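You operate a simulated robot arm through the tools that you are given. There is no shell and no other tool.

You run a simulated robot arm. Do the job below in one go: nothing can be reset, and whatever is moved stays where it is left.

JOB
Charge the hand press from cup 24 and get it ready to pump.
Fine: ejector lever back up before you tip; cup back in its place, die slide in, release valve shut; nothing spilt. Set down upright: cup.

Only the result counts: the job must be done as asked and must still hold three seconds after the hand-in. Knocking over, shifting, dropping, spilling or breaking anything else fails it.

ROBOT AND FRAMES
A 6-joint arm with a two-finger parallel gripper, fixed in place. Base frame: the origin is on the floor under the middle of its stand, x ahead of it, y to its left, z up. Units: cm, degrees, N and s.
It reaches about 106.6 cm from its shoulder. Its first joint turns from -166.0 to 166.0 degrees. Payload 3.91 kg.
The TCP is the grasp point between the finger pads, 3 cm short of the fingertips. In the tool frame z runs along the fingers and y along their closing line. Largest opening 11 cm; finger width 2, thickness 1; the body of the gripper, 4.8 by 11.2 cm, starts 5.5 cm behind the TCP.
Orientation is told as [roll, pitch, yaw] about the base's x, y, z axes, in that order, counted from this pose: with the fingers straight down and closing along the base's y, the tool's x points along the base's -x, its y along +y and its z along -z.

CONTROLS
- The arm moves only by the tool move_arm. Its argument "plan" is a list of rows, each a list of 7 numbers: the shift along the tool's x, y, z in m, then the turn, a rotation vector about the tool's x, y, z in degrees, then the finger opening in m, from 0 to 0.11. In form: [[tx, ty, tz, wx, wy, wz, fingers], ...]. A call has 1 to 20 rows; each row is the pose to reach, as a shift and turn from the pose commanded when the call began, along the tool's axes at that moment. A row lasts 0.2 s, in which the tool goes at most 5 cm and 8.6 degrees; a call with a longer step from one row to the next is refused whole, and so is a gripper value outside its range. A pose out of reach is approached as far as the arm can. The call stops where the force on the tool passes 40 N (or 10 N more than at its start, if that is more) or the arm is blocked; 0.2 s more then pass. The fingers move at their own pace (about 15.3 cm/s each) and stop on an object; they squeeze with about 33 N. The grip force told is the motor's: it shows also when the fingers shut on nothing. Time passes only in rows, and 0.2 s behind the last, so rows that repeat a pose let the fingers close. It gives the time, the measured TCP pose, the force on the tool (base axes), the opening and the grip force at its end, in the units of the frame above (readings bear some noise), with the torque about the TCP (base axes, N m) and any sound that the robot's microphone picked up.
- Cameras (640 x 400 px; columns grow to the right, rows downward): "scene" is fixed at [21.88, 49.98, 157.83]; the picture's right is [-0.47, -0.88, 0.00], its down [-0.73, 0.39, -0.56] and it looks along [0.49, -0.26, -0.83] (base axes); focal length 223 px, centre (320, 200). "wrist" rides on the gripper at [7.2, 1.7, -10.3] in the tool frame; the picture's right is [-0.23, 0.97, 0.00], its down [-0.76, -0.18, -0.62] and it looks along [-0.61, -0.14, 0.78] (tool axes); focal length 222 px, centre (320, 200). There is no depth. A picture from a camera that has moved, and an enlarged one, comes with that camera's place and axes in the base frame and with its lens.
- camera(camera): a new picture of that camera. The clock stands still meanwhile.
- inspect(camera, box): a new picture of the part [left, top, right, bottom] of that camera's present view, enlarged. The clock stands still meanwhile.
- job_done(): hands the job in; it is judged then, once.

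Nothing tells you positions but the pictures and the camera data. Unless the task says otherwise, let go and move clear before handing in.

The tools are called after "Call:" by a JSON object that holds its "fn" and its "kwargs". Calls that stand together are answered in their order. move_arm: Moves the arm, as the interface text tells. Its arguments: {"type":"object","properties":{"plan":{"type":"array"}},"required":["plan"]} The other tools are called the same way: camera (camera) takes a picture; inspect (camera, box) takes an enlarged picture of a part of a camera's view; job_done () hands the job in.

At the start:

```text
time: 0.0
tcp_pos: [53.27, 13.72, 130.33]
tool_rot: [0.1, -0.1, 0.0]
ft_force: [0.7, 0.8, -1.1]
moment: [0.05, 0.01, 0.0]
width: 10.99
grip_force: 0.1
```

scene: 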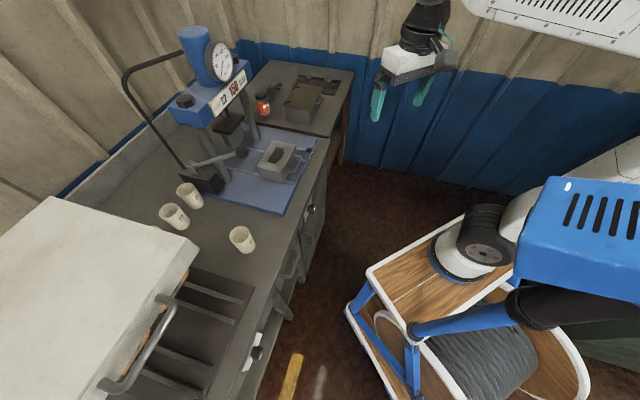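
wrist: 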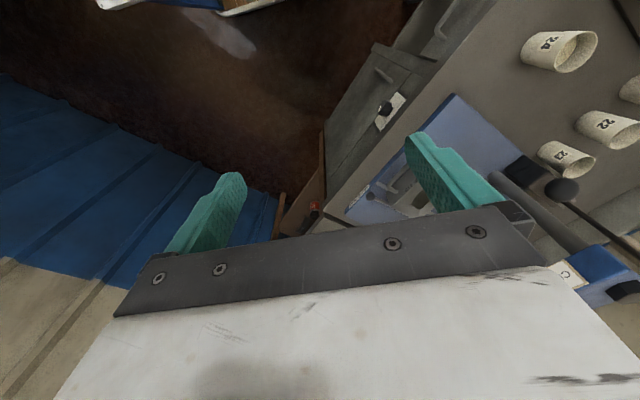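

I see a bench with a hand press (blue head with gauge, pump handle), three or more cups on the bench, and a die slide on a blue plate. I'll look closer at each part before moving.

Call:
{"fn": "inspect", "kwargs": {"camera": "scene", "box": [110, 20, 270, 120]}}

Call:
{"fn": "inspect", "kwargs": {"camera": "scene", "box": [170, 110, 330, 210]}}

Call:
{"fn": "inspect", "kwargs": {"camera": "scene", "box": [140, 170, 300, 270]}}

Call:
{"fn": "inspect", "kwargs": {"camera": "scene", "box": [230, 50, 390, 150]}}

Call:
{"fn": "inspect", "kwargs": {"camera": "wrist", "box": [440, 0, 640, 125]}}

Call:
{"fn": "inspect", "kwargs": {"camera": "wrist", "box": [400, 90, 640, 240]}}

```text
4.00 times, centred on (190, 70) of scene
camera zoom: at [21.88, 49.98, 157.83], right [-0.47, -0.88, 0.0], down [-0.73, 0.39, -0.56], along [0.49, -0.26, -0.83], focal length 892 px, centre (840, 720)
```

zoom: 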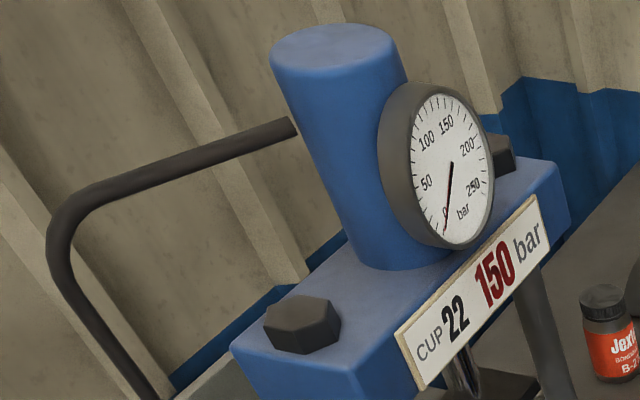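

```text
4.00 times, centred on (250, 160) of scene
camera zoom: at [21.88, 49.98, 157.83], right [-0.47, -0.88, 0.0], down [-0.73, 0.39, -0.56], along [0.49, -0.26, -0.83], focal length 892 px, centre (600, 360)
```

zoom: 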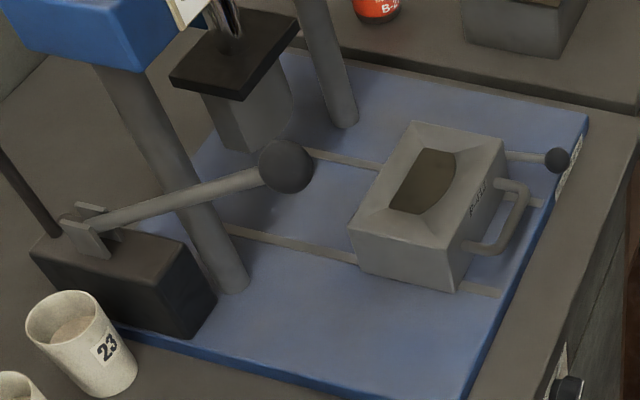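

```text
4.00 times, centred on (220, 220) of scene
camera zoom: at [21.88, 49.98, 157.83], right [-0.47, -0.88, 0.0], down [-0.73, 0.39, -0.56], along [0.49, -0.26, -0.83], focal length 892 px, centre (720, 120)
```

zoom: 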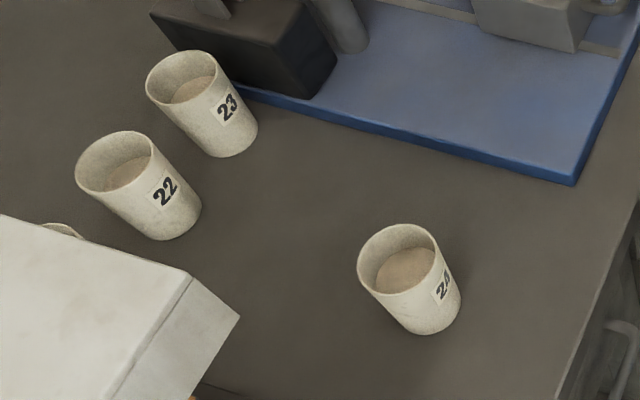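

```text
4.00 times, centred on (310, 100) of scene
camera zoom: at [21.88, 49.98, 157.83], right [-0.47, -0.88, 0.0], down [-0.73, 0.39, -0.56], along [0.49, -0.26, -0.83], focal length 892 px, centre (360, 600)
```

zoom: 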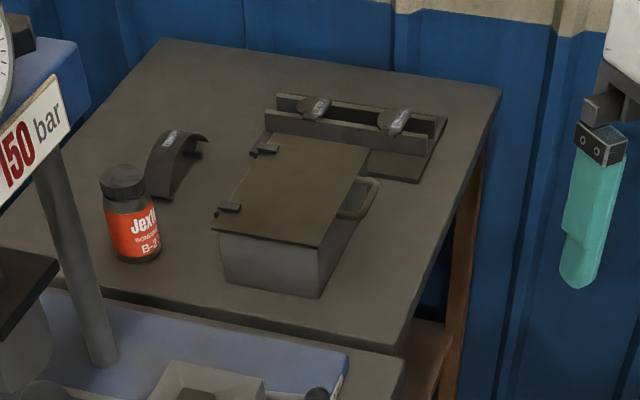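

```text
3.20 times, centred on (540, 62) of wrist
camera zoom: at [46.11, 15.46, 140.67], right [0.23, 0.97, 0.0], down [0.76, -0.18, 0.62], along [0.61, -0.14, -0.78], focal length 711 px, centre (-384, 640)
```

zoom: 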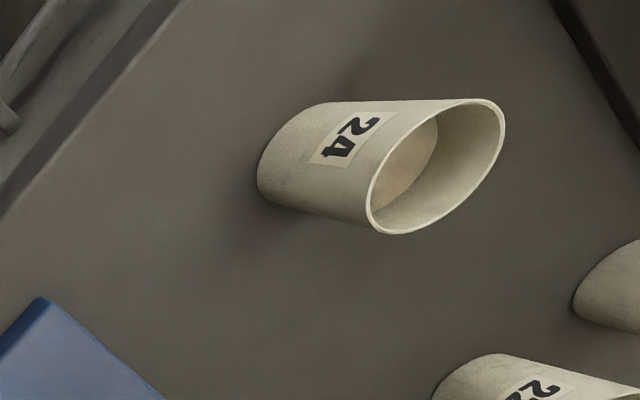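

```text
2.67 times, centred on (520, 165) of wrist
camera zoom: at [46.11, 15.46, 140.67], right [0.23, 0.97, 0.0], down [0.76, -0.18, 0.62], along [0.61, -0.14, -0.78], focal length 592 px, centre (-213, 293)
```

zoom: 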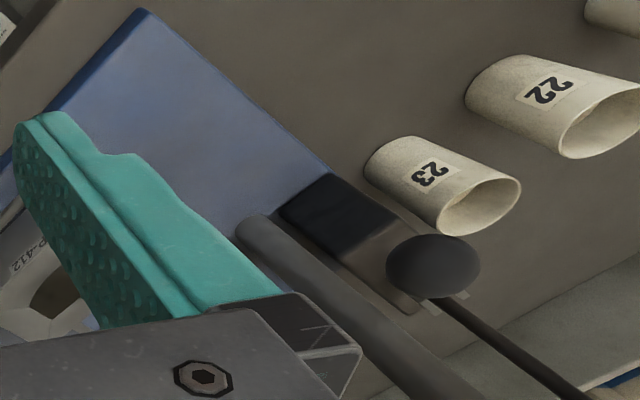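

The sign on the press says cup 22, but the job asks for cup 24, which stands alone at about (60, 58). The bench is turned about 45° to my base. I'll look closer at the levers, knobs and labels.

Call:
{"fn": "inspect", "kwargs": {"camera": "wrist", "box": [330, 60, 458, 140]}}

Call:
{"fn": "inspect", "kwargs": {"camera": "scene", "box": [280, 180, 344, 220]}}

Call:
{"fn": "inspect", "kwargs": {"camera": "scene", "box": [220, 320, 316, 380]}}

Call:
{"fn": "inspect", "kwargs": {"camera": "scene", "box": [250, 120, 330, 170]}}

Call:
{"fn": "inspect", "kwargs": {"camera": "scene", "box": [170, 130, 266, 190]}}

Call:
{"fn": "inspect", "kwargs": {"camera": "wrist", "box": [270, 160, 430, 260]}}

```text
5.00 times, centred on (394, 100) of wrist
camera zoom: at [46.11, 15.46, 140.67], right [0.23, 0.97, 0.0], down [0.76, -0.18, 0.62], along [0.61, -0.14, -0.78], focal length 1111 px, centre (-50, 700)
```

zoom: 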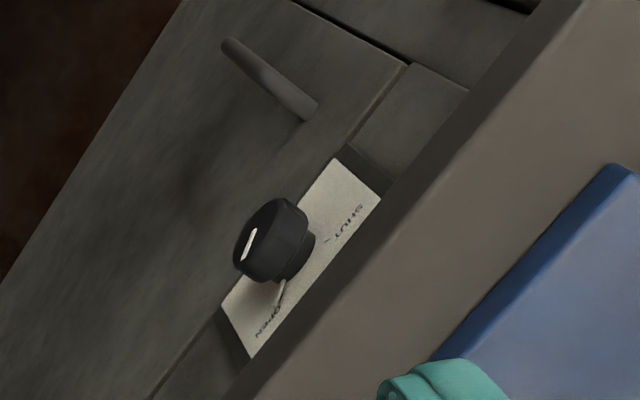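

```text
10.00 times, centred on (312, 200) of scene
camera zoom: at [21.88, 49.98, 157.83], right [-0.47, -0.88, 0.0], down [-0.73, 0.39, -0.56], along [0.49, -0.26, -0.83], focal length 2230 px, centre (400, 200)
```

zoom: 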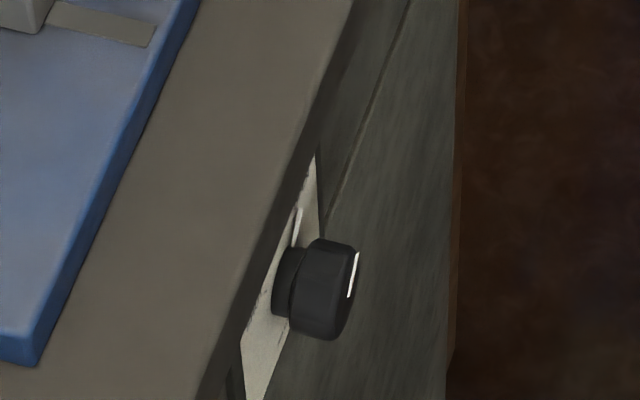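

```text
6.67 times, centred on (268, 350) of scene
camera zoom: at [21.88, 49.98, 157.83], right [-0.47, -0.88, 0.0], down [-0.73, 0.39, -0.56], along [0.49, -0.26, -0.83], focal length 1487 px, centre (667, -800)
```

zoom: 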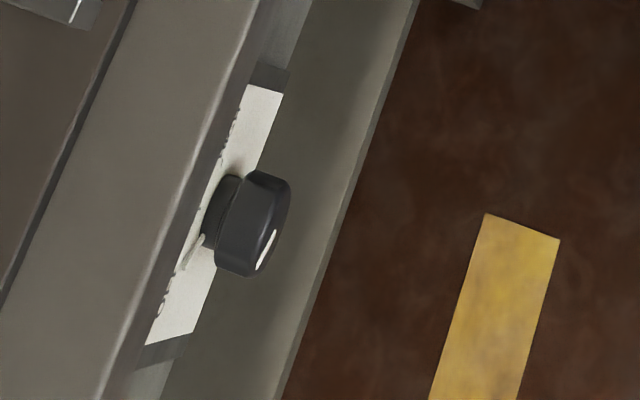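

```text
8.00 times, centred on (290, 145) of scene
camera zoom: at [21.88, 49.98, 157.83], right [-0.47, -0.88, 0.0], down [-0.73, 0.39, -0.56], along [0.49, -0.26, -0.83], focal length 1784 px, centre (560, 640)
```

zoom: 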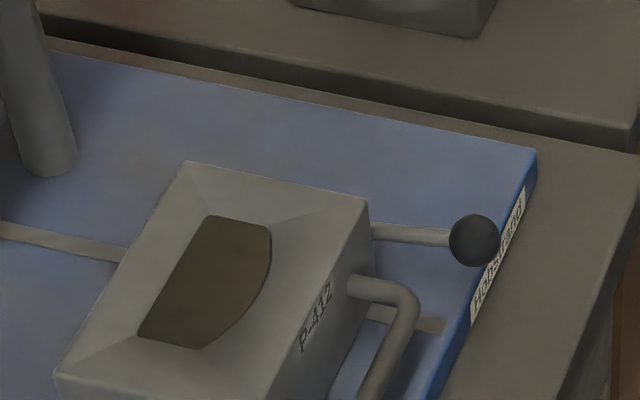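

```text
6.67 times, centred on (218, 160) of scene
camera zoom: at [21.88, 49.98, 157.83], right [-0.47, -0.88, 0.0], down [-0.73, 0.39, -0.56], along [0.49, -0.26, -0.83], focal length 1487 px, centre (1000, 467)
```

zoom: 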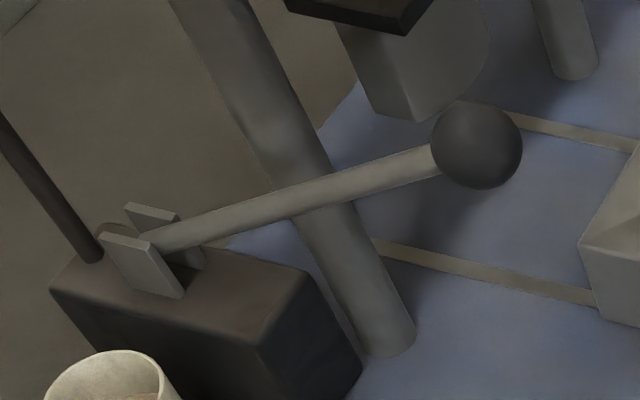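

```text
4.00 times, centred on (350, 210) of wrist
camera zoom: at [46.11, 15.46, 140.67], right [0.23, 0.97, 0.0], down [0.76, -0.18, 0.62], along [0.61, -0.14, -0.78], focal length 888 px, centre (200, 160)
```

zoom: 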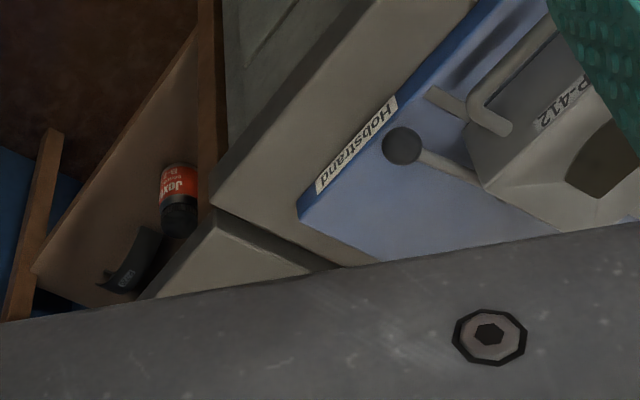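

There are two knobs marked SHUT/OPEN on the bench front: one under the press, and another further left by the oven. The ejector lever with the small black ball is on the right side of the P-412 die slide. I'll turn the wrist 45° and go closer for a better look.

Call:
{"fn": "move_arm", "kwargs": {"plan": [[-0.017, 0.008, 0.026, 0, 0, -7.5, 0.11], [-0.035, 0.016, 0.051, 0, 0, -15, 0.11], [-0.052, 0.024, 0.077, 0, 0, -22.5, 0.11], [-0.069, 0.031, 0.102, 0, 0, -30, 0.11], [-0.087, 0.039, 0.128, 0, 0, -37.5, 0.11], [-0.104, 0.047, 0.153, 0, 0, -45, 0.11]]}}

Call:
{"fn": "camera", "kwargs": {"camera": "wrist"}}

Call:
{"fn": "camera", "kwargs": {"camera": "scene"}}

```text
time: 1.4
tcp_pos: [63.63, 18.49, 115.1]
tool_rot: [0.0, -0.1, 45.1]
ft_force: [-0.7, 0.3, 0.9]
moment: [0.01, 0.01, 0.0]
width: 11.0
grip_force: 0.0
```

```text
taken
camera wrist: at [57.43, 14.6, 125.43], right [-0.53, 0.85, 0.0], down [0.66, 0.41, 0.63], along [0.53, 0.33, -0.78], focal length 222 px, centre (320, 200)
```

wrist: 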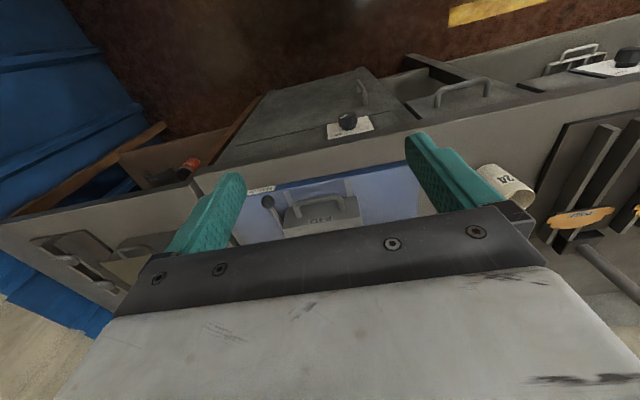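

```text
taken
```

scene: 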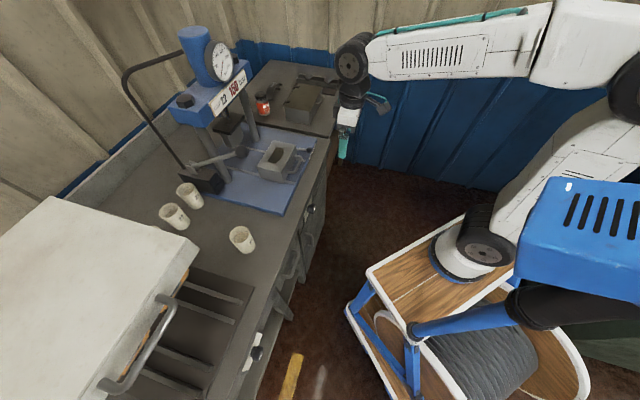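

The bench front with the valve knob, the die block and the ejector ball are now in view upside down. I'll zoom in on these.

Call:
{"fn": "inspect", "kwargs": {"camera": "wrist", "box": [220, 80, 420, 205]}}

Call:
{"fn": "inspect", "kwargs": {"camera": "wrist", "box": [300, 90, 396, 150]}}

Call:
{"fn": "inspect", "kwargs": {"camera": "wrist", "box": [530, 30, 640, 99]}}

Call:
{"fn": "inspect", "kwargs": {"camera": "wrist", "box": [240, 170, 368, 250]}}

```text
3.20 times, centred on (320, 142) of wrist
camera zoom: at [57.43, 14.6, 125.43], right [-0.53, 0.85, 0.0], down [0.66, 0.41, 0.63], along [0.53, 0.33, -0.78], focal length 711 px, centre (320, 384)
```

zoom: 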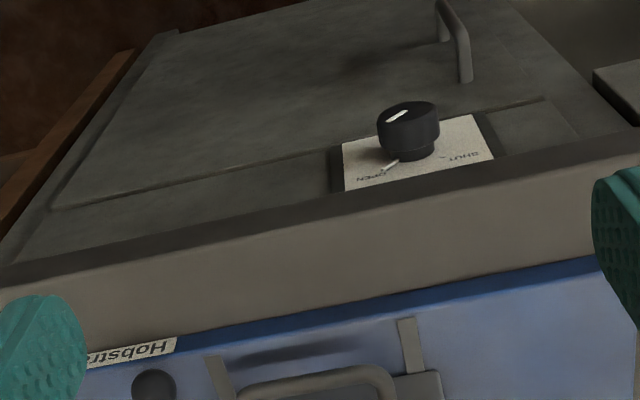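

```text
6.67 times, centred on (348, 120) of wrist
camera zoom: at [57.43, 14.6, 125.43], right [-0.53, 0.85, 0.0], down [0.66, 0.41, 0.63], along [0.53, 0.33, -0.78], focal length 1481 px, centre (133, 733)
```

zoom: 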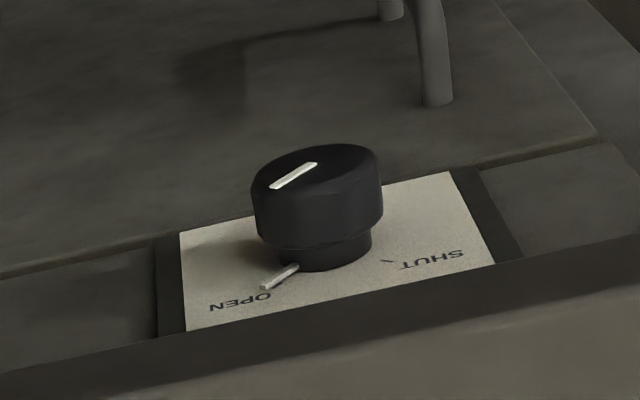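

```text
5.80 times, centred on (585, 64) of wrist
camera zoom: at [57.43, 14.6, 125.43], right [-0.53, 0.85, 0.0], down [0.66, 0.41, 0.63], along [0.53, 0.33, -0.78], focal length 1288 px, centre (-1216, 986)
```

zoom: 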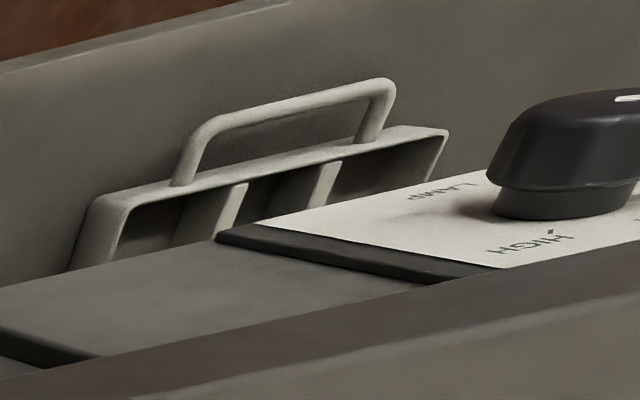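

```text
5.00 times, centred on (304, 210) of wrist
camera zoom: at [57.43, 14.6, 125.43], right [-0.53, 0.85, 0.0], down [0.66, 0.41, 0.63], along [0.53, 0.33, -0.78], focal length 1111 px, centre (400, 150)
```

zoom: 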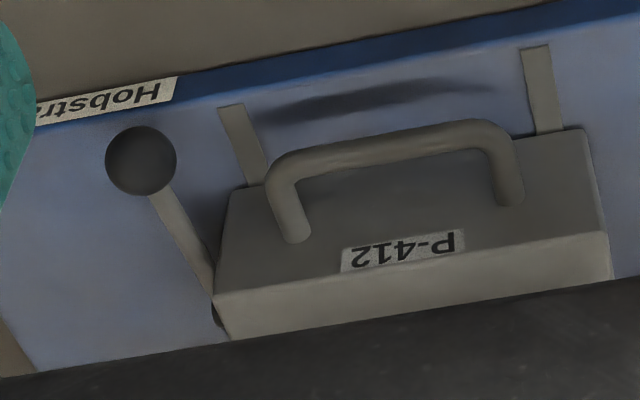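

The left knob is a lamp dial (HIGH/LAMP), so the release valve is the OPEN/SHUT knob at about (68.7, 29, 74.4), currently at OPEN. The ejector ball is at about (87, 21, 90.5). I'll go above the die for a closer look.

Call:
{"fn": "move_arm", "kwargs": {"plan": [[-0.033, -0.022, 0.005, 0, 0, 0, 0.11], [-0.067, -0.044, 0.01, 0, 0, 0, 0.11], [-0.1, -0.066, 0.015, 0, 0, 0, 0.11], [-0.133, -0.088, 0.02, 0, 0, 0, 0.11], [-0.167, -0.11, 0.025, 0, 0, 0, 0.11], [-0.2, -0.131, 0.03, 0, 0, 0, 0.11]]}}

Call:
{"fn": "camera", "kwargs": {"camera": "wrist"}}

Call:
{"fn": "inspect", "kwargs": {"camera": "wrist", "box": [220, 60, 420, 185]}}

Call:
{"fn": "camera", "kwargs": {"camera": "scene"}}

```text
time: 2.8
tcp_pos: [87.1, 23.36, 112.22]
tool_rot: [0.0, -0.2, 45.0]
ft_force: [-1.5, 0.2, 1.0]
moment: [0.02, -0.05, -0.02]
width: 10.99
grip_force: 0.1
```

```text
taken
camera wrist: at [80.84, 19.4, 122.53], right [-0.53, 0.85, 0.0], down [0.66, 0.41, 0.63], along [0.53, 0.33, -0.78], focal length 222 px, centre (320, 200)
```

wrist: 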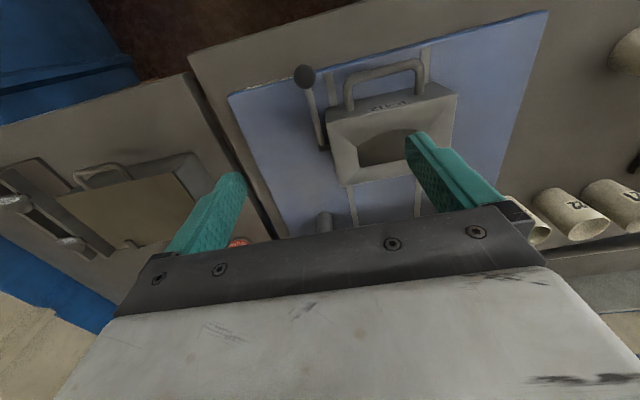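

```text
3.20 times, centred on (320, 122) of wrist
camera zoom: at [80.84, 19.4, 122.53], right [-0.53, 0.85, 0.0], down [0.66, 0.41, 0.63], along [0.53, 0.33, -0.78], focal length 711 px, centre (320, 448)
```

zoom: 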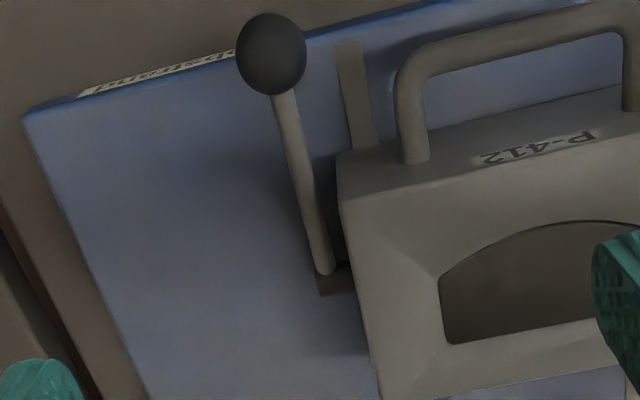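

```text
taken
```

scene: 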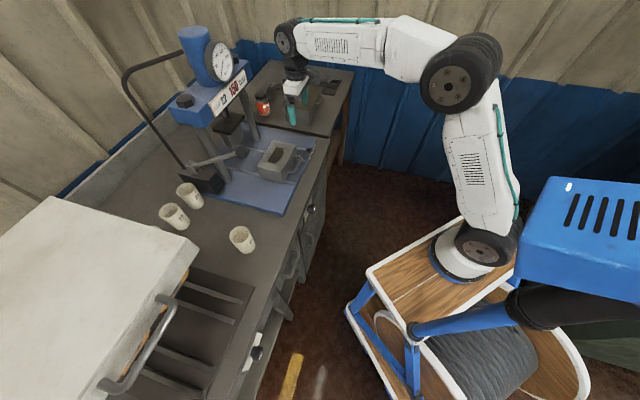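

The die block top is at about z≈93 with its ejector lever along its right side, ball in front. The pump lever's ball stands high at about (75, 48, 112), so I must keep clear of it. I'll shift left to see the cavity.

Call:
{"fn": "move_arm", "kwargs": {"plan": [[0.0, 0.04, 0.0, 0, 0, 0, 0.11], [0.0, 0.08, 0.0, 0, 0, 0, 0.11]]}}

Call:
{"fn": "camera", "kwargs": {"camera": "wrist"}}

Call:
{"fn": "inspect", "kwargs": {"camera": "wrist", "box": [220, 60, 412, 180]}}

Call:
{"fn": "inspect", "kwargs": {"camera": "wrist", "box": [230, 150, 422, 270]}}

Call:
{"fn": "inspect", "kwargs": {"camera": "wrist", "box": [440, 60, 640, 185]}}

```text
time: 3.4
tcp_pos: [81.61, 29.06, 111.95]
tool_rot: [-0.1, -0.1, 44.9]
ft_force: [0.2, -0.3, -1.2]
moment: [0.04, 0.02, 0.04]
width: 11.01
grip_force: 0.0
```

```text
taken
camera wrist: at [75.29, 25.1, 122.31], right [-0.53, 0.85, 0.0], down [0.66, 0.41, 0.62], along [0.53, 0.33, -0.78], focal length 222 px, centre (320, 200)
```

wrist: 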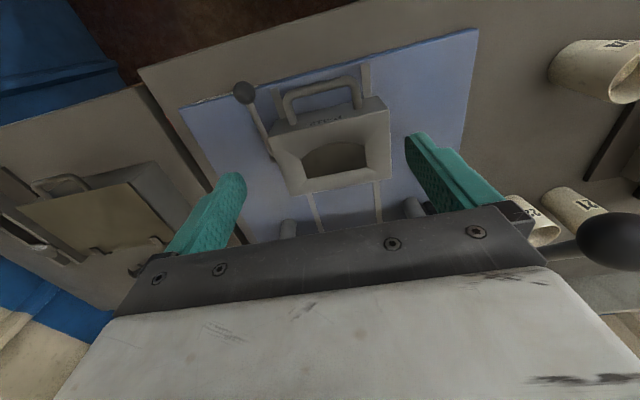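

```text
3.33 times, centred on (316, 120) of wrist
camera zoom: at [75.29, 25.1, 122.31], right [-0.53, 0.85, 0.0], down [0.66, 0.41, 0.62], along [0.53, 0.33, -0.78], focal length 740 px, centre (333, 467)
```

zoom: 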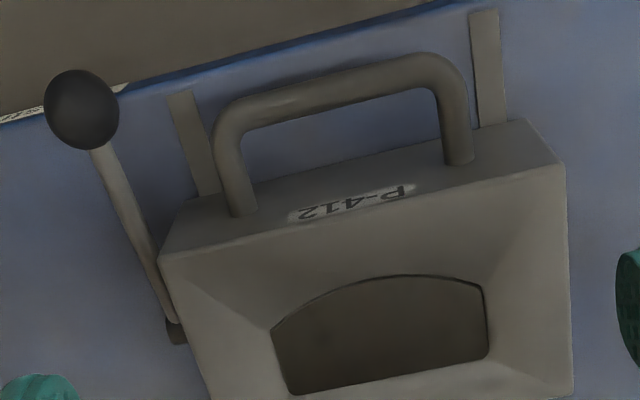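

```text
3.33 times, centred on (326, 210) of wrist
camera zoom: at [75.29, 25.1, 122.31], right [-0.53, 0.85, 0.0], down [0.66, 0.41, 0.62], along [0.53, 0.33, -0.78], focal length 740 px, centre (300, 167)
```

zoom: 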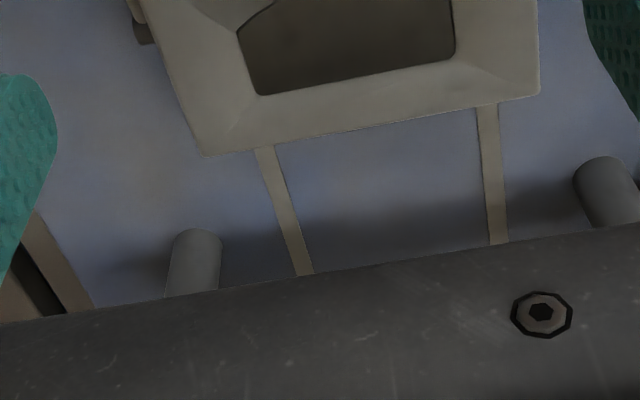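

```text
3.20 times, centred on (540, 122) of wrist
camera zoom: at [75.29, 25.1, 122.31], right [-0.53, 0.85, 0.0], down [0.66, 0.41, 0.62], along [0.53, 0.33, -0.78], focal length 711 px, centre (-384, 448)
```

zoom: 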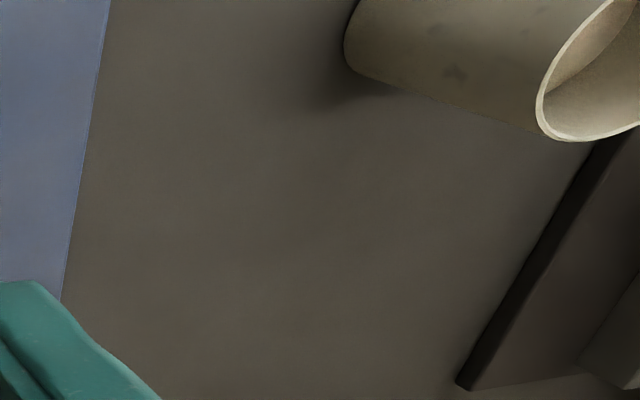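

The die block spans roughly 16.4 × 10.4 cm, its cavity centred near (87.5, 35). The ejector lever lies flat with its ball in front and its pivot at the rear right of the die, so it needs lifting. I'll hover over the ball with the fingers part open.

Call:
{"fn": "move_arm", "kwargs": {"plan": [[0.006, -0.023, 0.03, 0, 0, 0, 0.06], [0.012, -0.046, 0.06, 0, 0, 0, 0.06], [0.018, -0.069, 0.09, 0, 0, 0, 0.06], [0.0245, -0.0924, 0.1195, 0, 0, 0, 0.06]]}}

Call:
{"fn": "camera", "kwargs": {"camera": "wrist"}}

Call:
{"fn": "inspect", "kwargs": {"camera": "wrist", "box": [240, 100, 400, 200]}}

```text
time: 4.4
tcp_pos: [86.22, 20.78, 99.98]
tool_rot: [-0.1, 0.0, 45.0]
ft_force: [-0.3, 1.1, -0.2]
moment: [-0.01, -0.04, 0.0]
width: 6.03
grip_force: 0.0
```

```text
taken
camera wrist: at [79.97, 16.89, 110.27], right [-0.53, 0.85, 0.0], down [0.66, 0.41, 0.62], along [0.53, 0.33, -0.78], focal length 222 px, centre (320, 200)
```

wrist: 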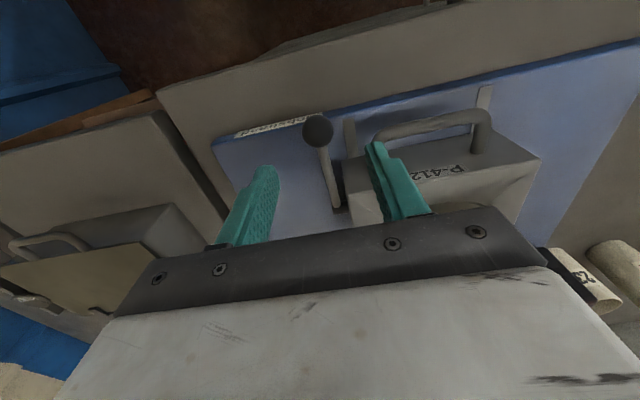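

```text
4.00 times, centred on (320, 150) of wrist
camera zoom: at [79.97, 16.89, 110.27], right [-0.53, 0.85, 0.0], down [0.66, 0.41, 0.62], along [0.53, 0.33, -0.78], focal length 888 px, centre (320, 400)
```

zoom: 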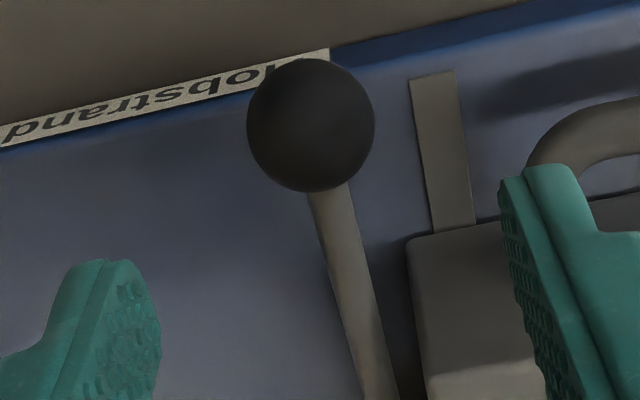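

The ball is centred at about (86.3, 20.7, 91.6), radius 1.4 cm, right beneath the grasp point. I'll lower and close on it.

Call:
{"fn": "move_arm", "kwargs": {"plan": [[0.0, -0.001, 0.03, 0, 0, 0, 0.052], [0.0, -0.001, 0.06, 0, 0, 0, 0.052], [0.0, -0.001, 0.084, 0, 0, 0, 0.052], [0.0, -0.001, 0.084, 0, 0, 0, 0.052]]}}

Call:
{"fn": "inspect", "kwargs": {"camera": "wrist", "box": [240, 120, 400, 220]}}

```text
time: 5.4
tcp_pos: [86.54, 20.75, 91.72]
tool_rot: [0.0, 0.0, 45.0]
ft_force: [0.6, 0.0, 0.2]
moment: [0.01, 0.03, 0.01]
width: 5.22
grip_force: 0.1
```

```text
4.00 times, centred on (320, 170) of wrist
camera zoom: at [80.25, 16.84, 102.02], right [-0.53, 0.85, 0.0], down [0.66, 0.41, 0.62], along [0.53, 0.33, -0.78], focal length 888 px, centre (320, 320)
```

zoom: 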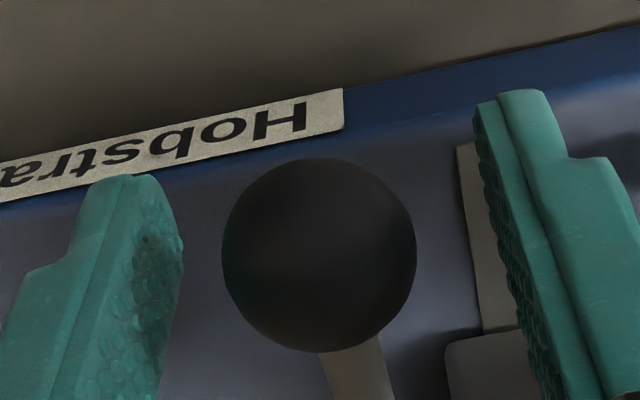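

The ball is between the pads. I'll close on it now.

Call:
{"fn": "move_arm", "kwargs": {"plan": [[0, 0, 0.002, 0, 0, 0, 0.02], [0, 0, 0.002, 0, 0, 0, 0.02], [0, 0, 0.002, 0, 0, 0, 0.02]]}}

```text
time: 6.2
tcp_pos: [86.41, 20.75, 91.63]
tool_rot: [0.0, -0.3, 44.9]
ft_force: [0.2, 7.9, 8.9]
moment: [0.73, -0.7, -0.03]
width: 2.71
grip_force: 45.0
```

I have the ball gripped at 2.71 cm. I'll lift it along an arc about the rear pivot, first 30°.

Call:
{"fn": "move_arm", "kwargs": {"plan": [[-0.0004, 0, -0.008, 0, 0, 0, 0.02], [-0.0014, 0, -0.0165, 0, 0, 0, 0.02], [-0.0033, 0, -0.0245, 0, 0, 0, 0.02], [-0.0057, 0, -0.0325, 0, 0, 0, 0.02], [-0.009, 0, -0.04, 0, 0, 0, 0.02], [-0.0127, 0, -0.0475, 0, 0, 0, 0.02]]}}

Call:
{"fn": "inspect", "kwargs": {"camera": "wrist", "box": [220, 100, 420, 225]}}

Call:
{"fn": "inspect", "kwargs": {"camera": "scene", "box": [240, 90, 336, 150]}}

```text
time: 7.6
tcp_pos: [87.35, 21.7, 96.27]
tool_rot: [0.0, -0.1, 44.9]
ft_force: [-4.9, 3.5, -13.4]
moment: [-0.83, 0.87, 0.02]
width: 2.72
grip_force: 45.0
```

```text
3.20 times, centred on (320, 162) of wrist
camera zoom: at [81.05, 17.71, 106.62], right [-0.53, 0.85, 0.0], down [0.66, 0.41, 0.62], along [0.53, 0.33, -0.78], focal length 711 px, centre (320, 320)
```

zoom: 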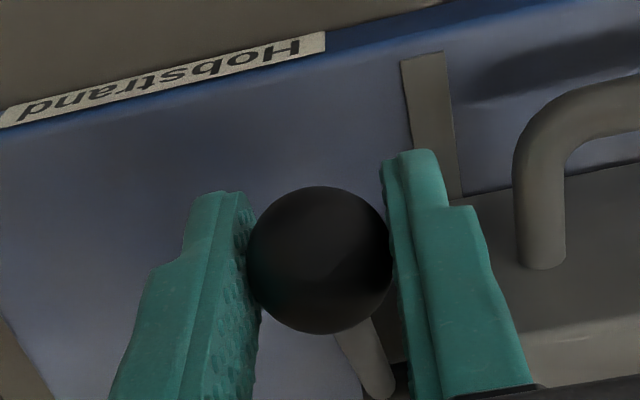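

```text
6.67 times, centred on (288, 120) of scene
camera zoom: at [21.88, 49.98, 157.83], right [-0.47, -0.88, 0.0], down [-0.73, 0.39, -0.56], along [0.49, -0.26, -0.83], focal length 1487 px, centre (533, 733)
```

zoom: 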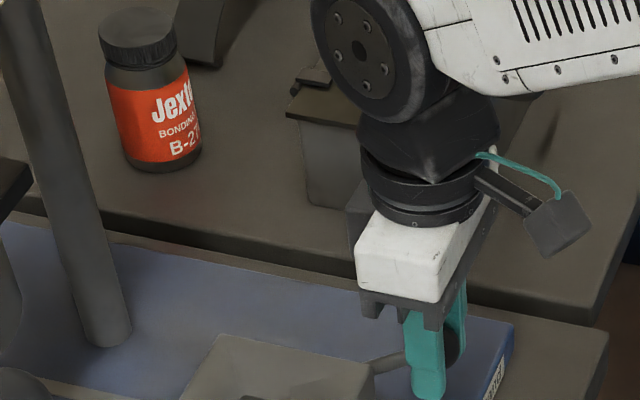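

The lever follows with about 13 N. I'll continue to about 60°.

Call:
{"fn": "move_arm", "kwargs": {"plan": [[-0.0045, 0, -0.007, 0, 0, 0, 0.02], [-0.0095, 0, -0.0136, 0, 0, 0, 0.02], [-0.0151, 0, -0.0197, 0, 0, 0, 0.02], [-0.0212, 0, -0.0253, 0, 0, 0, 0.02], [-0.0278, 0, -0.0303, 0, 0, 0, 0.02], [-0.0348, 0, -0.0348, 0, 0, 0, 0.02]]}}

Call:
{"fn": "inspect", "kwargs": {"camera": "wrist", "box": [220, 100, 420, 225]}}

Call:
{"fn": "inspect", "kwargs": {"camera": "scene", "box": [240, 90, 336, 150]}}

```text
time: 9.0
tcp_pos: [89.8, 24.06, 99.76]
tool_rot: [0.1, -0.1, 45.0]
ft_force: [-2.6, -2.5, -11.8]
moment: [-0.82, 0.84, 0.03]
width: 2.71
grip_force: 44.7
```

```text
3.20 times, centred on (320, 162) of wrist
camera zoom: at [83.52, 20.18, 110.08], right [-0.53, 0.85, 0.0], down [0.66, 0.41, 0.62], along [0.53, 0.33, -0.78], focal length 711 px, centre (320, 320)
```

zoom: 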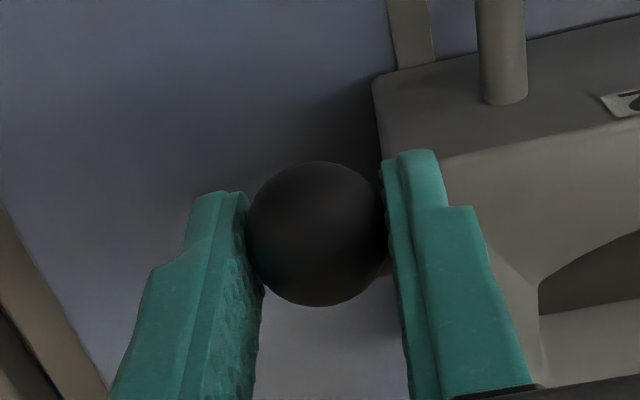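

```text
6.67 times, centred on (288, 120) of scene
camera zoom: at [21.88, 49.98, 157.83], right [-0.47, -0.88, 0.0], down [-0.73, 0.39, -0.56], along [0.49, -0.26, -0.83], focal length 1487 px, centre (533, 733)
```

zoom: 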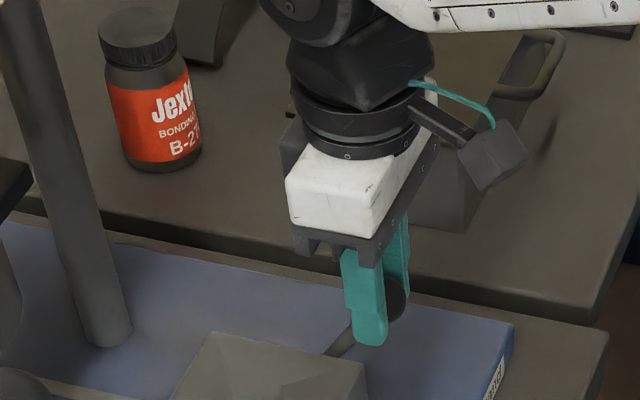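

The ball is still held with about 12 N resistance at ~60°. I'll go on gently and watch for a stop.

Call:
{"fn": "move_arm", "kwargs": {"plan": [[-0.0037, 0, -0.002, 0, 0, 0, 0.02], [-0.0074, 0, -0.0038, 0, 0, 0, 0.02], [-0.0111, 0, -0.0055, 0, 0, 0, 0.02], [-0.015, 0, -0.007, 0, 0, 0, 0.02], [-0.0189, 0, -0.0083, 0, 0, 0, 0.02], [-0.0229, 0, -0.0095, 0, 0, 0, 0.02]]}}

Call:
{"fn": "inspect", "kwargs": {"camera": "wrist", "box": [220, 100, 420, 225]}}

Call:
{"fn": "inspect", "kwargs": {"camera": "scene", "box": [240, 90, 336, 150]}}

```text
time: 10.4
tcp_pos: [91.36, 25.76, 100.61]
tool_rot: [0.1, 0.0, 45.0]
ft_force: [0.3, 0.2, -19.5]
moment: [-0.72, 0.77, 0.03]
width: 2.69
grip_force: 45.0
```

```text
3.20 times, centred on (320, 162) of wrist
camera zoom: at [85.15, 21.8, 110.93], right [-0.53, 0.85, 0.0], down [0.66, 0.41, 0.62], along [0.53, 0.33, -0.78], focal length 711 px, centre (320, 320)
```

zoom: 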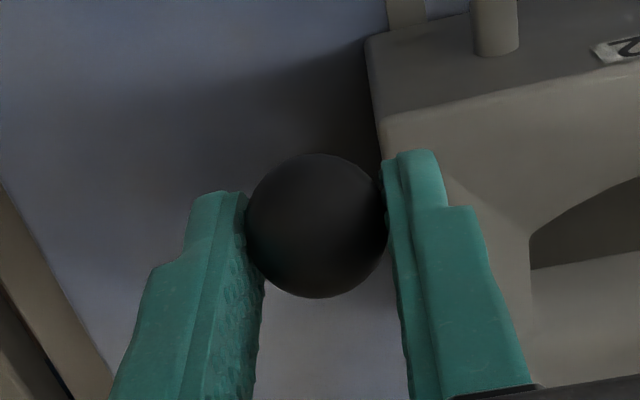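

```text
6.67 times, centred on (288, 120) of scene
camera zoom: at [21.88, 49.98, 157.83], right [-0.47, -0.88, 0.0], down [-0.73, 0.39, -0.56], along [0.49, -0.26, -0.83], focal length 1487 px, centre (533, 733)
```

zoom: 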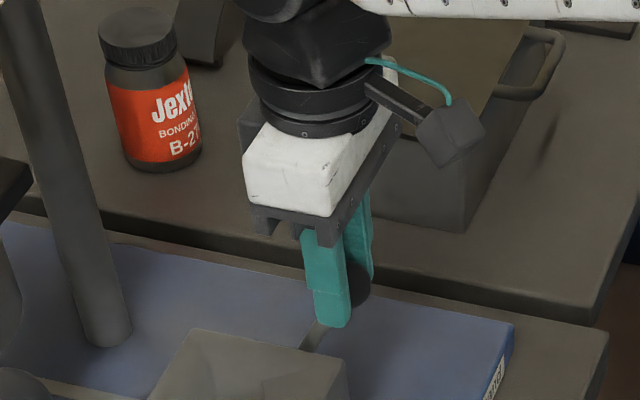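

The lever is now at about 70°, and the reaction is mostly vertical. I'll move mostly rearward to follow the tangent and feel for the stop.

Call:
{"fn": "move_arm", "kwargs": {"plan": [[-0.004, 0, 0.0, 0, 0, 0, 0.02], [-0.008, 0, 0.0, 0, 0, 0, 0.02], [-0.012, 0, 0.0, 0, 0, 0, 0.02], [-0.016, 0, 0.0, 0, 0, 0, 0.02]]}}

Call:
{"fn": "inspect", "kwargs": {"camera": "wrist", "box": [220, 100, 420, 225]}}

Call:
{"fn": "inspect", "kwargs": {"camera": "scene", "box": [240, 100, 336, 160]}}

```text
time: 11.4
tcp_pos: [92.44, 26.9, 100.81]
tool_rot: [0.0, -0.2, 44.9]
ft_force: [0.2, -1.5, -12.4]
moment: [-0.45, 0.42, -0.02]
width: 2.7
grip_force: 44.6
```

```text
3.20 times, centred on (320, 162) of wrist
camera zoom: at [86.24, 22.91, 111.08], right [-0.53, 0.85, 0.0], down [0.66, 0.41, 0.62], along [0.53, 0.33, -0.78], focal length 711 px, centre (320, 320)
```

zoom: 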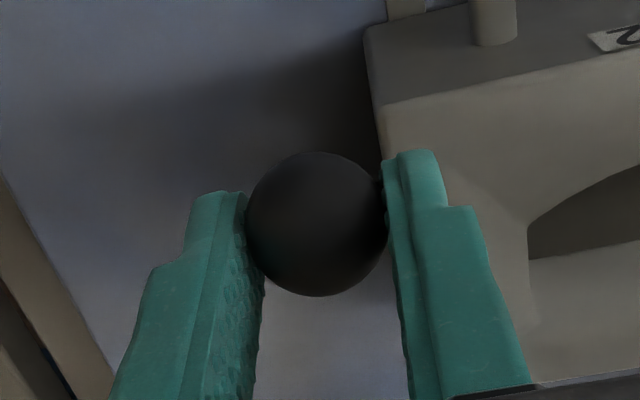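

```text
6.67 times, centred on (288, 130) of scene
camera zoom: at [21.88, 49.98, 157.83], right [-0.47, -0.88, 0.0], down [-0.73, 0.39, -0.56], along [0.49, -0.26, -0.83], focal length 1487 px, centre (533, 667)
```

zoom: 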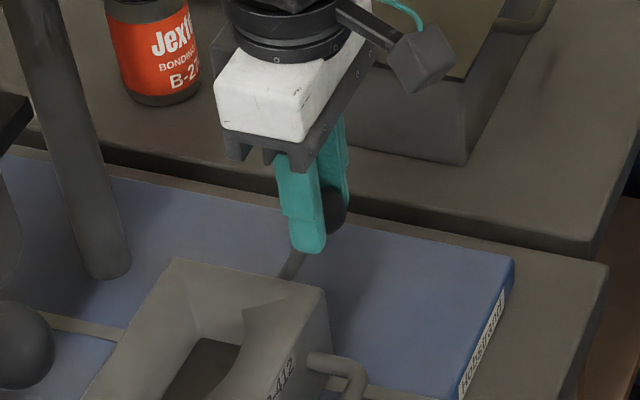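

The die slide has crept inward about 3 cm along with the lever, so the lever may be at its stop. I'll check the cavity and lever closely.

Call:
{"fn": "inspect", "kwargs": {"camera": "scene", "box": [230, 120, 310, 170]}}

Call:
{"fn": "camera", "kwargs": {"camera": "wrist"}}

```text
8.00 times, centred on (270, 145) of scene
camera zoom: at [21.88, 49.98, 157.83], right [-0.47, -0.88, 0.0], down [-0.73, 0.39, -0.56], along [0.49, -0.26, -0.83], focal length 1784 px, centre (720, 640)
```

zoom: 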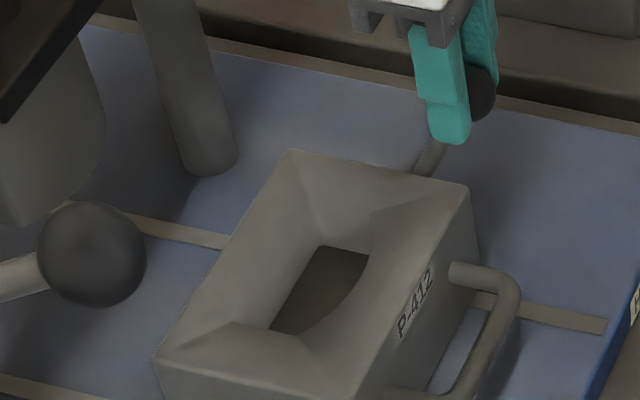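

```text
taken
camera wrist: at [86.24, 22.91, 111.08], right [-0.53, 0.85, 0.0], down [0.66, 0.41, 0.62], along [0.53, 0.33, -0.78], focal length 222 px, centre (320, 200)
```

wrist: 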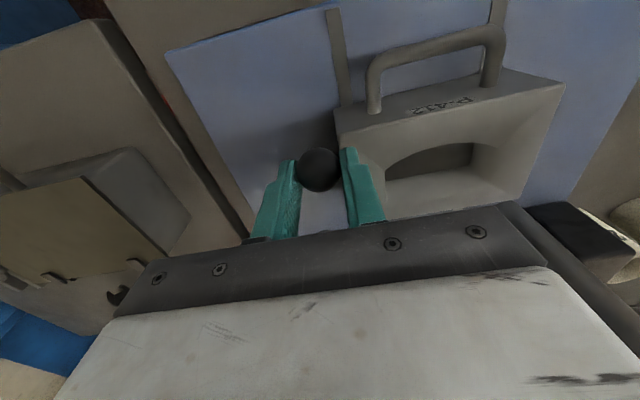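

The cavity floor has clearly dropped. To test whether the lever is at its upper stop, I'll pull straight up a few millimetres and watch force and die position.

Call:
{"fn": "move_arm", "kwargs": {"plan": [[0, 0, -0.002, 0, 0, 0, 0.02], [0, 0, -0.004, 0, 0, 0, 0.02], [0, 0, -0.006, 0, 0, 0, 0.02]]}}

Call:
{"fn": "camera", "kwargs": {"camera": "wrist"}}

Call:
{"fn": "inspect", "kwargs": {"camera": "scene", "box": [230, 120, 310, 170]}}

```text
time: 12.2
tcp_pos: [92.42, 26.75, 101.27]
tool_rot: [0.1, -0.1, 44.9]
ft_force: [2.0, 0.5, -24.7]
moment: [-0.64, 0.63, 0.0]
width: 2.69
grip_force: 45.0
```

```text
taken
camera wrist: at [86.22, 22.86, 111.6], right [-0.53, 0.85, 0.0], down [0.67, 0.41, 0.62], along [0.53, 0.33, -0.78], focal length 222 px, centre (320, 200)
```

wrist: 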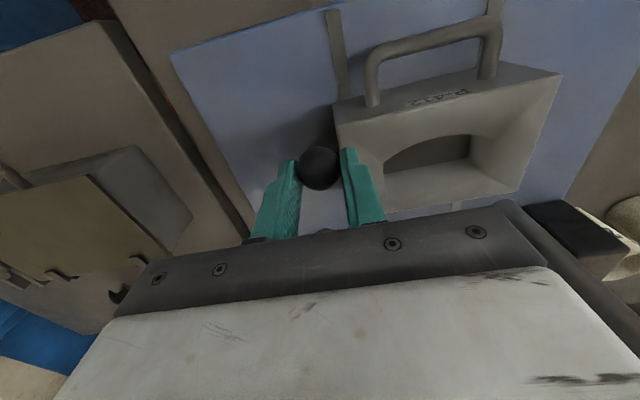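

```text
8.00 times, centred on (270, 145) of scene
camera zoom: at [21.88, 49.98, 157.83], right [-0.47, -0.88, 0.0], down [-0.73, 0.39, -0.56], along [0.49, -0.26, -0.83], focal length 1784 px, centre (720, 640)
```

zoom: 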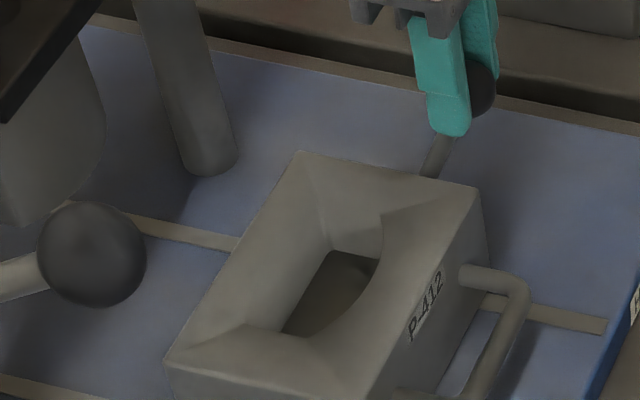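

Lifting still turned the lever (the die slid back 0.6 cm and the cavity got deeper), so it isn't at its stop yet. I'll continue up and rearward together.

Call:
{"fn": "move_arm", "kwargs": {"plan": [[-0.004, 0, -0.001, 0, 0, 0, 0.02], [-0.008, 0, -0.002, 0, 0, 0, 0.02], [-0.012, 0, -0.003, 0, 0, 0, 0.02], [-0.016, 0, -0.004, 0, 0, 0, 0.02]]}}

Call:
{"fn": "camera", "kwargs": {"camera": "wrist"}}

Call:
{"fn": "inspect", "kwargs": {"camera": "scene", "box": [230, 120, 310, 170]}}

```text
time: 13.2
tcp_pos: [93.59, 28.07, 101.69]
tool_rot: [0.0, 0.0, 45.0]
ft_force: [-0.4, -2.0, -21.0]
moment: [-0.72, 0.73, -0.01]
width: 2.71
grip_force: 44.8
```

```text
taken
camera wrist: at [87.37, 24.02, 111.98], right [-0.53, 0.85, 0.0], down [0.66, 0.41, 0.62], along [0.53, 0.33, -0.78], focal length 222 px, centre (320, 200)
```

wrist: 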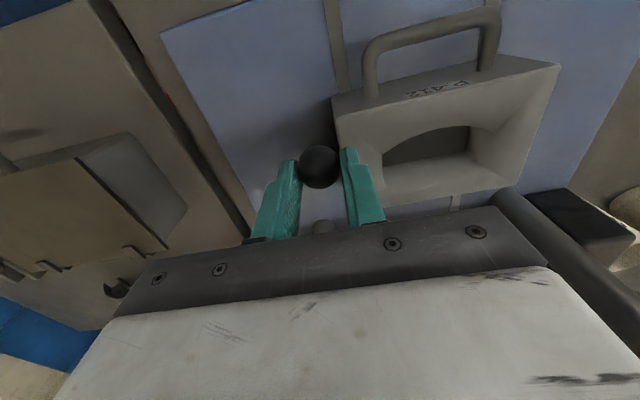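

```text
8.00 times, centred on (270, 145) of scene
camera zoom: at [21.88, 49.98, 157.83], right [-0.47, -0.88, 0.0], down [-0.73, 0.39, -0.56], along [0.49, -0.26, -0.83], focal length 1784 px, centre (720, 640)
```

zoom: 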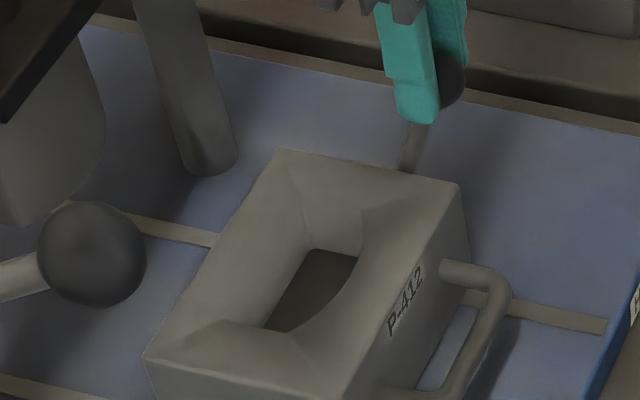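

It is still turning, now about 68–70°, with 21 N. I'll continue in small steps.

Call:
{"fn": "move_arm", "kwargs": {"plan": [[-0.004, 0, -0.001, 0, 0, 0, 0.02], [-0.008, 0, -0.002, 0, 0, 0, 0.02], [-0.012, 0, -0.003, 0, 0, 0, 0.02], [-0.016, 0, -0.004, 0, 0, 0, 0.02]]}}

Call:
{"fn": "camera", "kwargs": {"camera": "wrist"}}

Call:
{"fn": "inspect", "kwargs": {"camera": "scene", "box": [230, 120, 310, 170]}}

```text
time: 14.2
tcp_pos: [94.74, 29.19, 101.97]
tool_rot: [0.0, -0.2, 45.0]
ft_force: [1.2, -1.6, -21.8]
moment: [-0.65, 0.54, -0.01]
width: 2.68
grip_force: 45.1
```

```text
taken
camera wrist: at [88.55, 25.2, 112.33], right [-0.53, 0.85, 0.0], down [0.66, 0.41, 0.62], along [0.53, 0.33, -0.78], focal length 222 px, centre (320, 200)
```

wrist: 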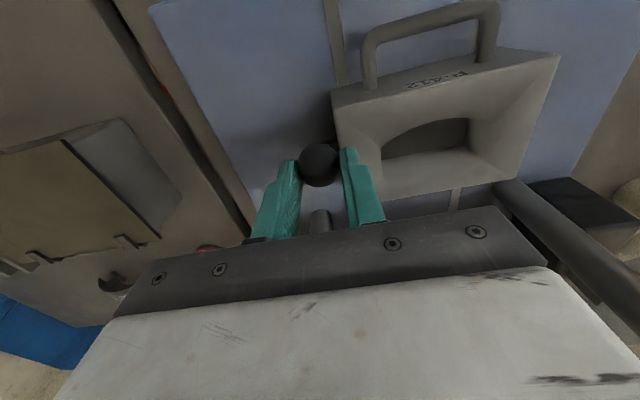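

```text
8.00 times, centred on (270, 145) of scene
camera zoom: at [21.88, 49.98, 157.83], right [-0.47, -0.88, 0.0], down [-0.73, 0.39, -0.56], along [0.49, -0.26, -0.83], focal length 1784 px, centre (720, 640)
```

zoom: 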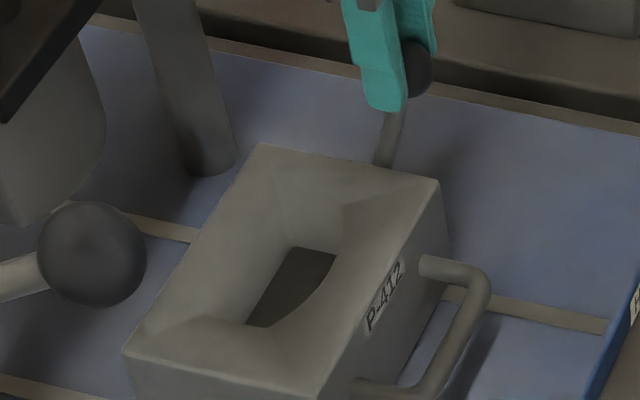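

The lever is still rotating slowly, now at about 71°, while the die slides in 1 cm at a time. I'll move a bit quicker so the die's inertia helps the lever turn.

Call:
{"fn": "move_arm", "kwargs": {"plan": [[-0.01, 0, -0.002, 0, 0, 0, 0.02], [-0.022, 0, -0.004, 0, 0, 0, 0.02], [-0.03, 0, -0.005, 0, 0, 0, 0.02]]}}

Call:
{"fn": "camera", "kwargs": {"camera": "wrist"}}

Call:
{"fn": "inspect", "kwargs": {"camera": "scene", "box": [220, 110, 300, 160]}}

```text
time: 15.0
tcp_pos: [96.85, 31.33, 102.49]
tool_rot: [0.1, 0.1, 44.9]
ft_force: [3.1, -1.5, -24.3]
moment: [-0.56, 0.47, 0.01]
width: 2.71
grip_force: 44.8
```

```text
taken
camera wrist: at [90.67, 27.32, 112.81], right [-0.53, 0.85, 0.0], down [0.67, 0.41, 0.62], along [0.53, 0.33, -0.78], focal length 222 px, centre (320, 200)
```

wrist: 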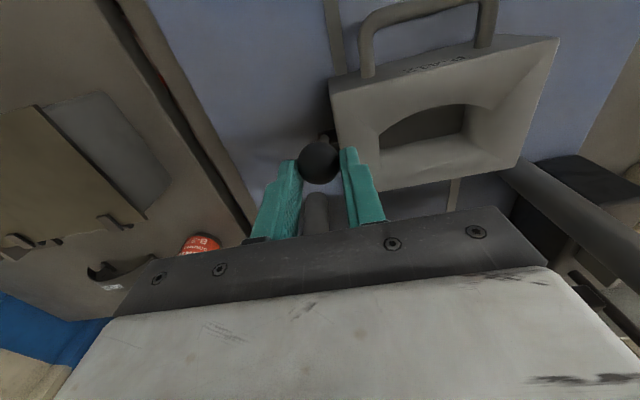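

```text
8.00 times, centred on (260, 135) of scene
camera zoom: at [21.88, 49.98, 157.83], right [-0.47, -0.88, 0.0], down [-0.73, 0.39, -0.56], along [0.49, -0.26, -0.83], focal length 1784 px, centre (800, 720)
```

zoom: 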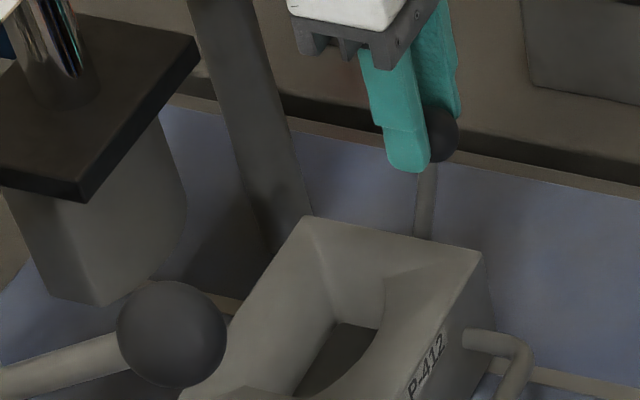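

The lever is near 76°, close to upright. One more small step, keeping the wrist clear of the press head.

Call:
{"fn": "move_arm", "kwargs": {"plan": [[-0.008, 0, -0.0015, 0, 0, 0, 0.02], [-0.014, 0, -0.003, 0, 0, 0, 0.02]]}}

Call:
{"fn": "camera", "kwargs": {"camera": "wrist"}}

Call:
{"fn": "inspect", "kwargs": {"camera": "scene", "box": [220, 110, 300, 160]}}

```text
time: 15.6
tcp_pos: [98.0, 32.26, 102.82]
tool_rot: [0.1, 0.1, 44.8]
ft_force: [6.7, -3.1, -28.8]
moment: [0.14, -0.4, -0.02]
width: 2.72
grip_force: 45.3
```

```text
taken
camera wrist: at [91.69, 28.34, 113.08], right [-0.53, 0.85, 0.0], down [0.67, 0.41, 0.62], along [0.53, 0.33, -0.78], focal length 222 px, centre (320, 200)
```

wrist: 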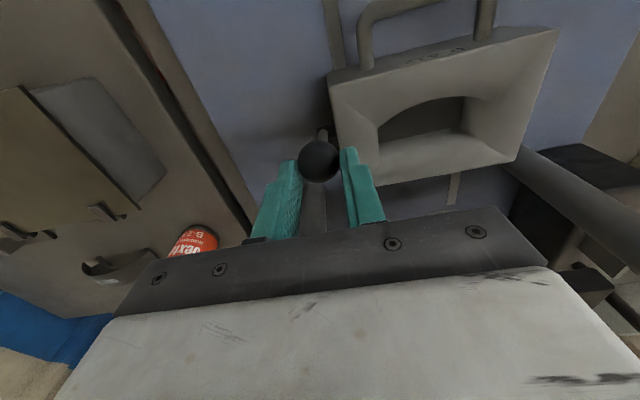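

```text
8.00 times, centred on (260, 135) of scene
camera zoom: at [21.88, 49.98, 157.83], right [-0.47, -0.88, 0.0], down [-0.73, 0.39, -0.56], along [0.49, -0.26, -0.83], focal length 1784 px, centre (800, 720)
```

zoom: 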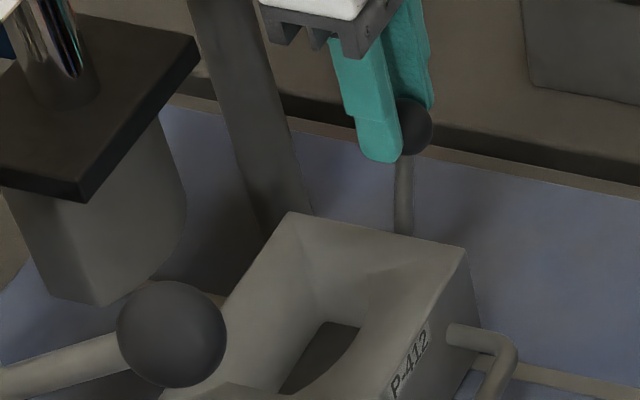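

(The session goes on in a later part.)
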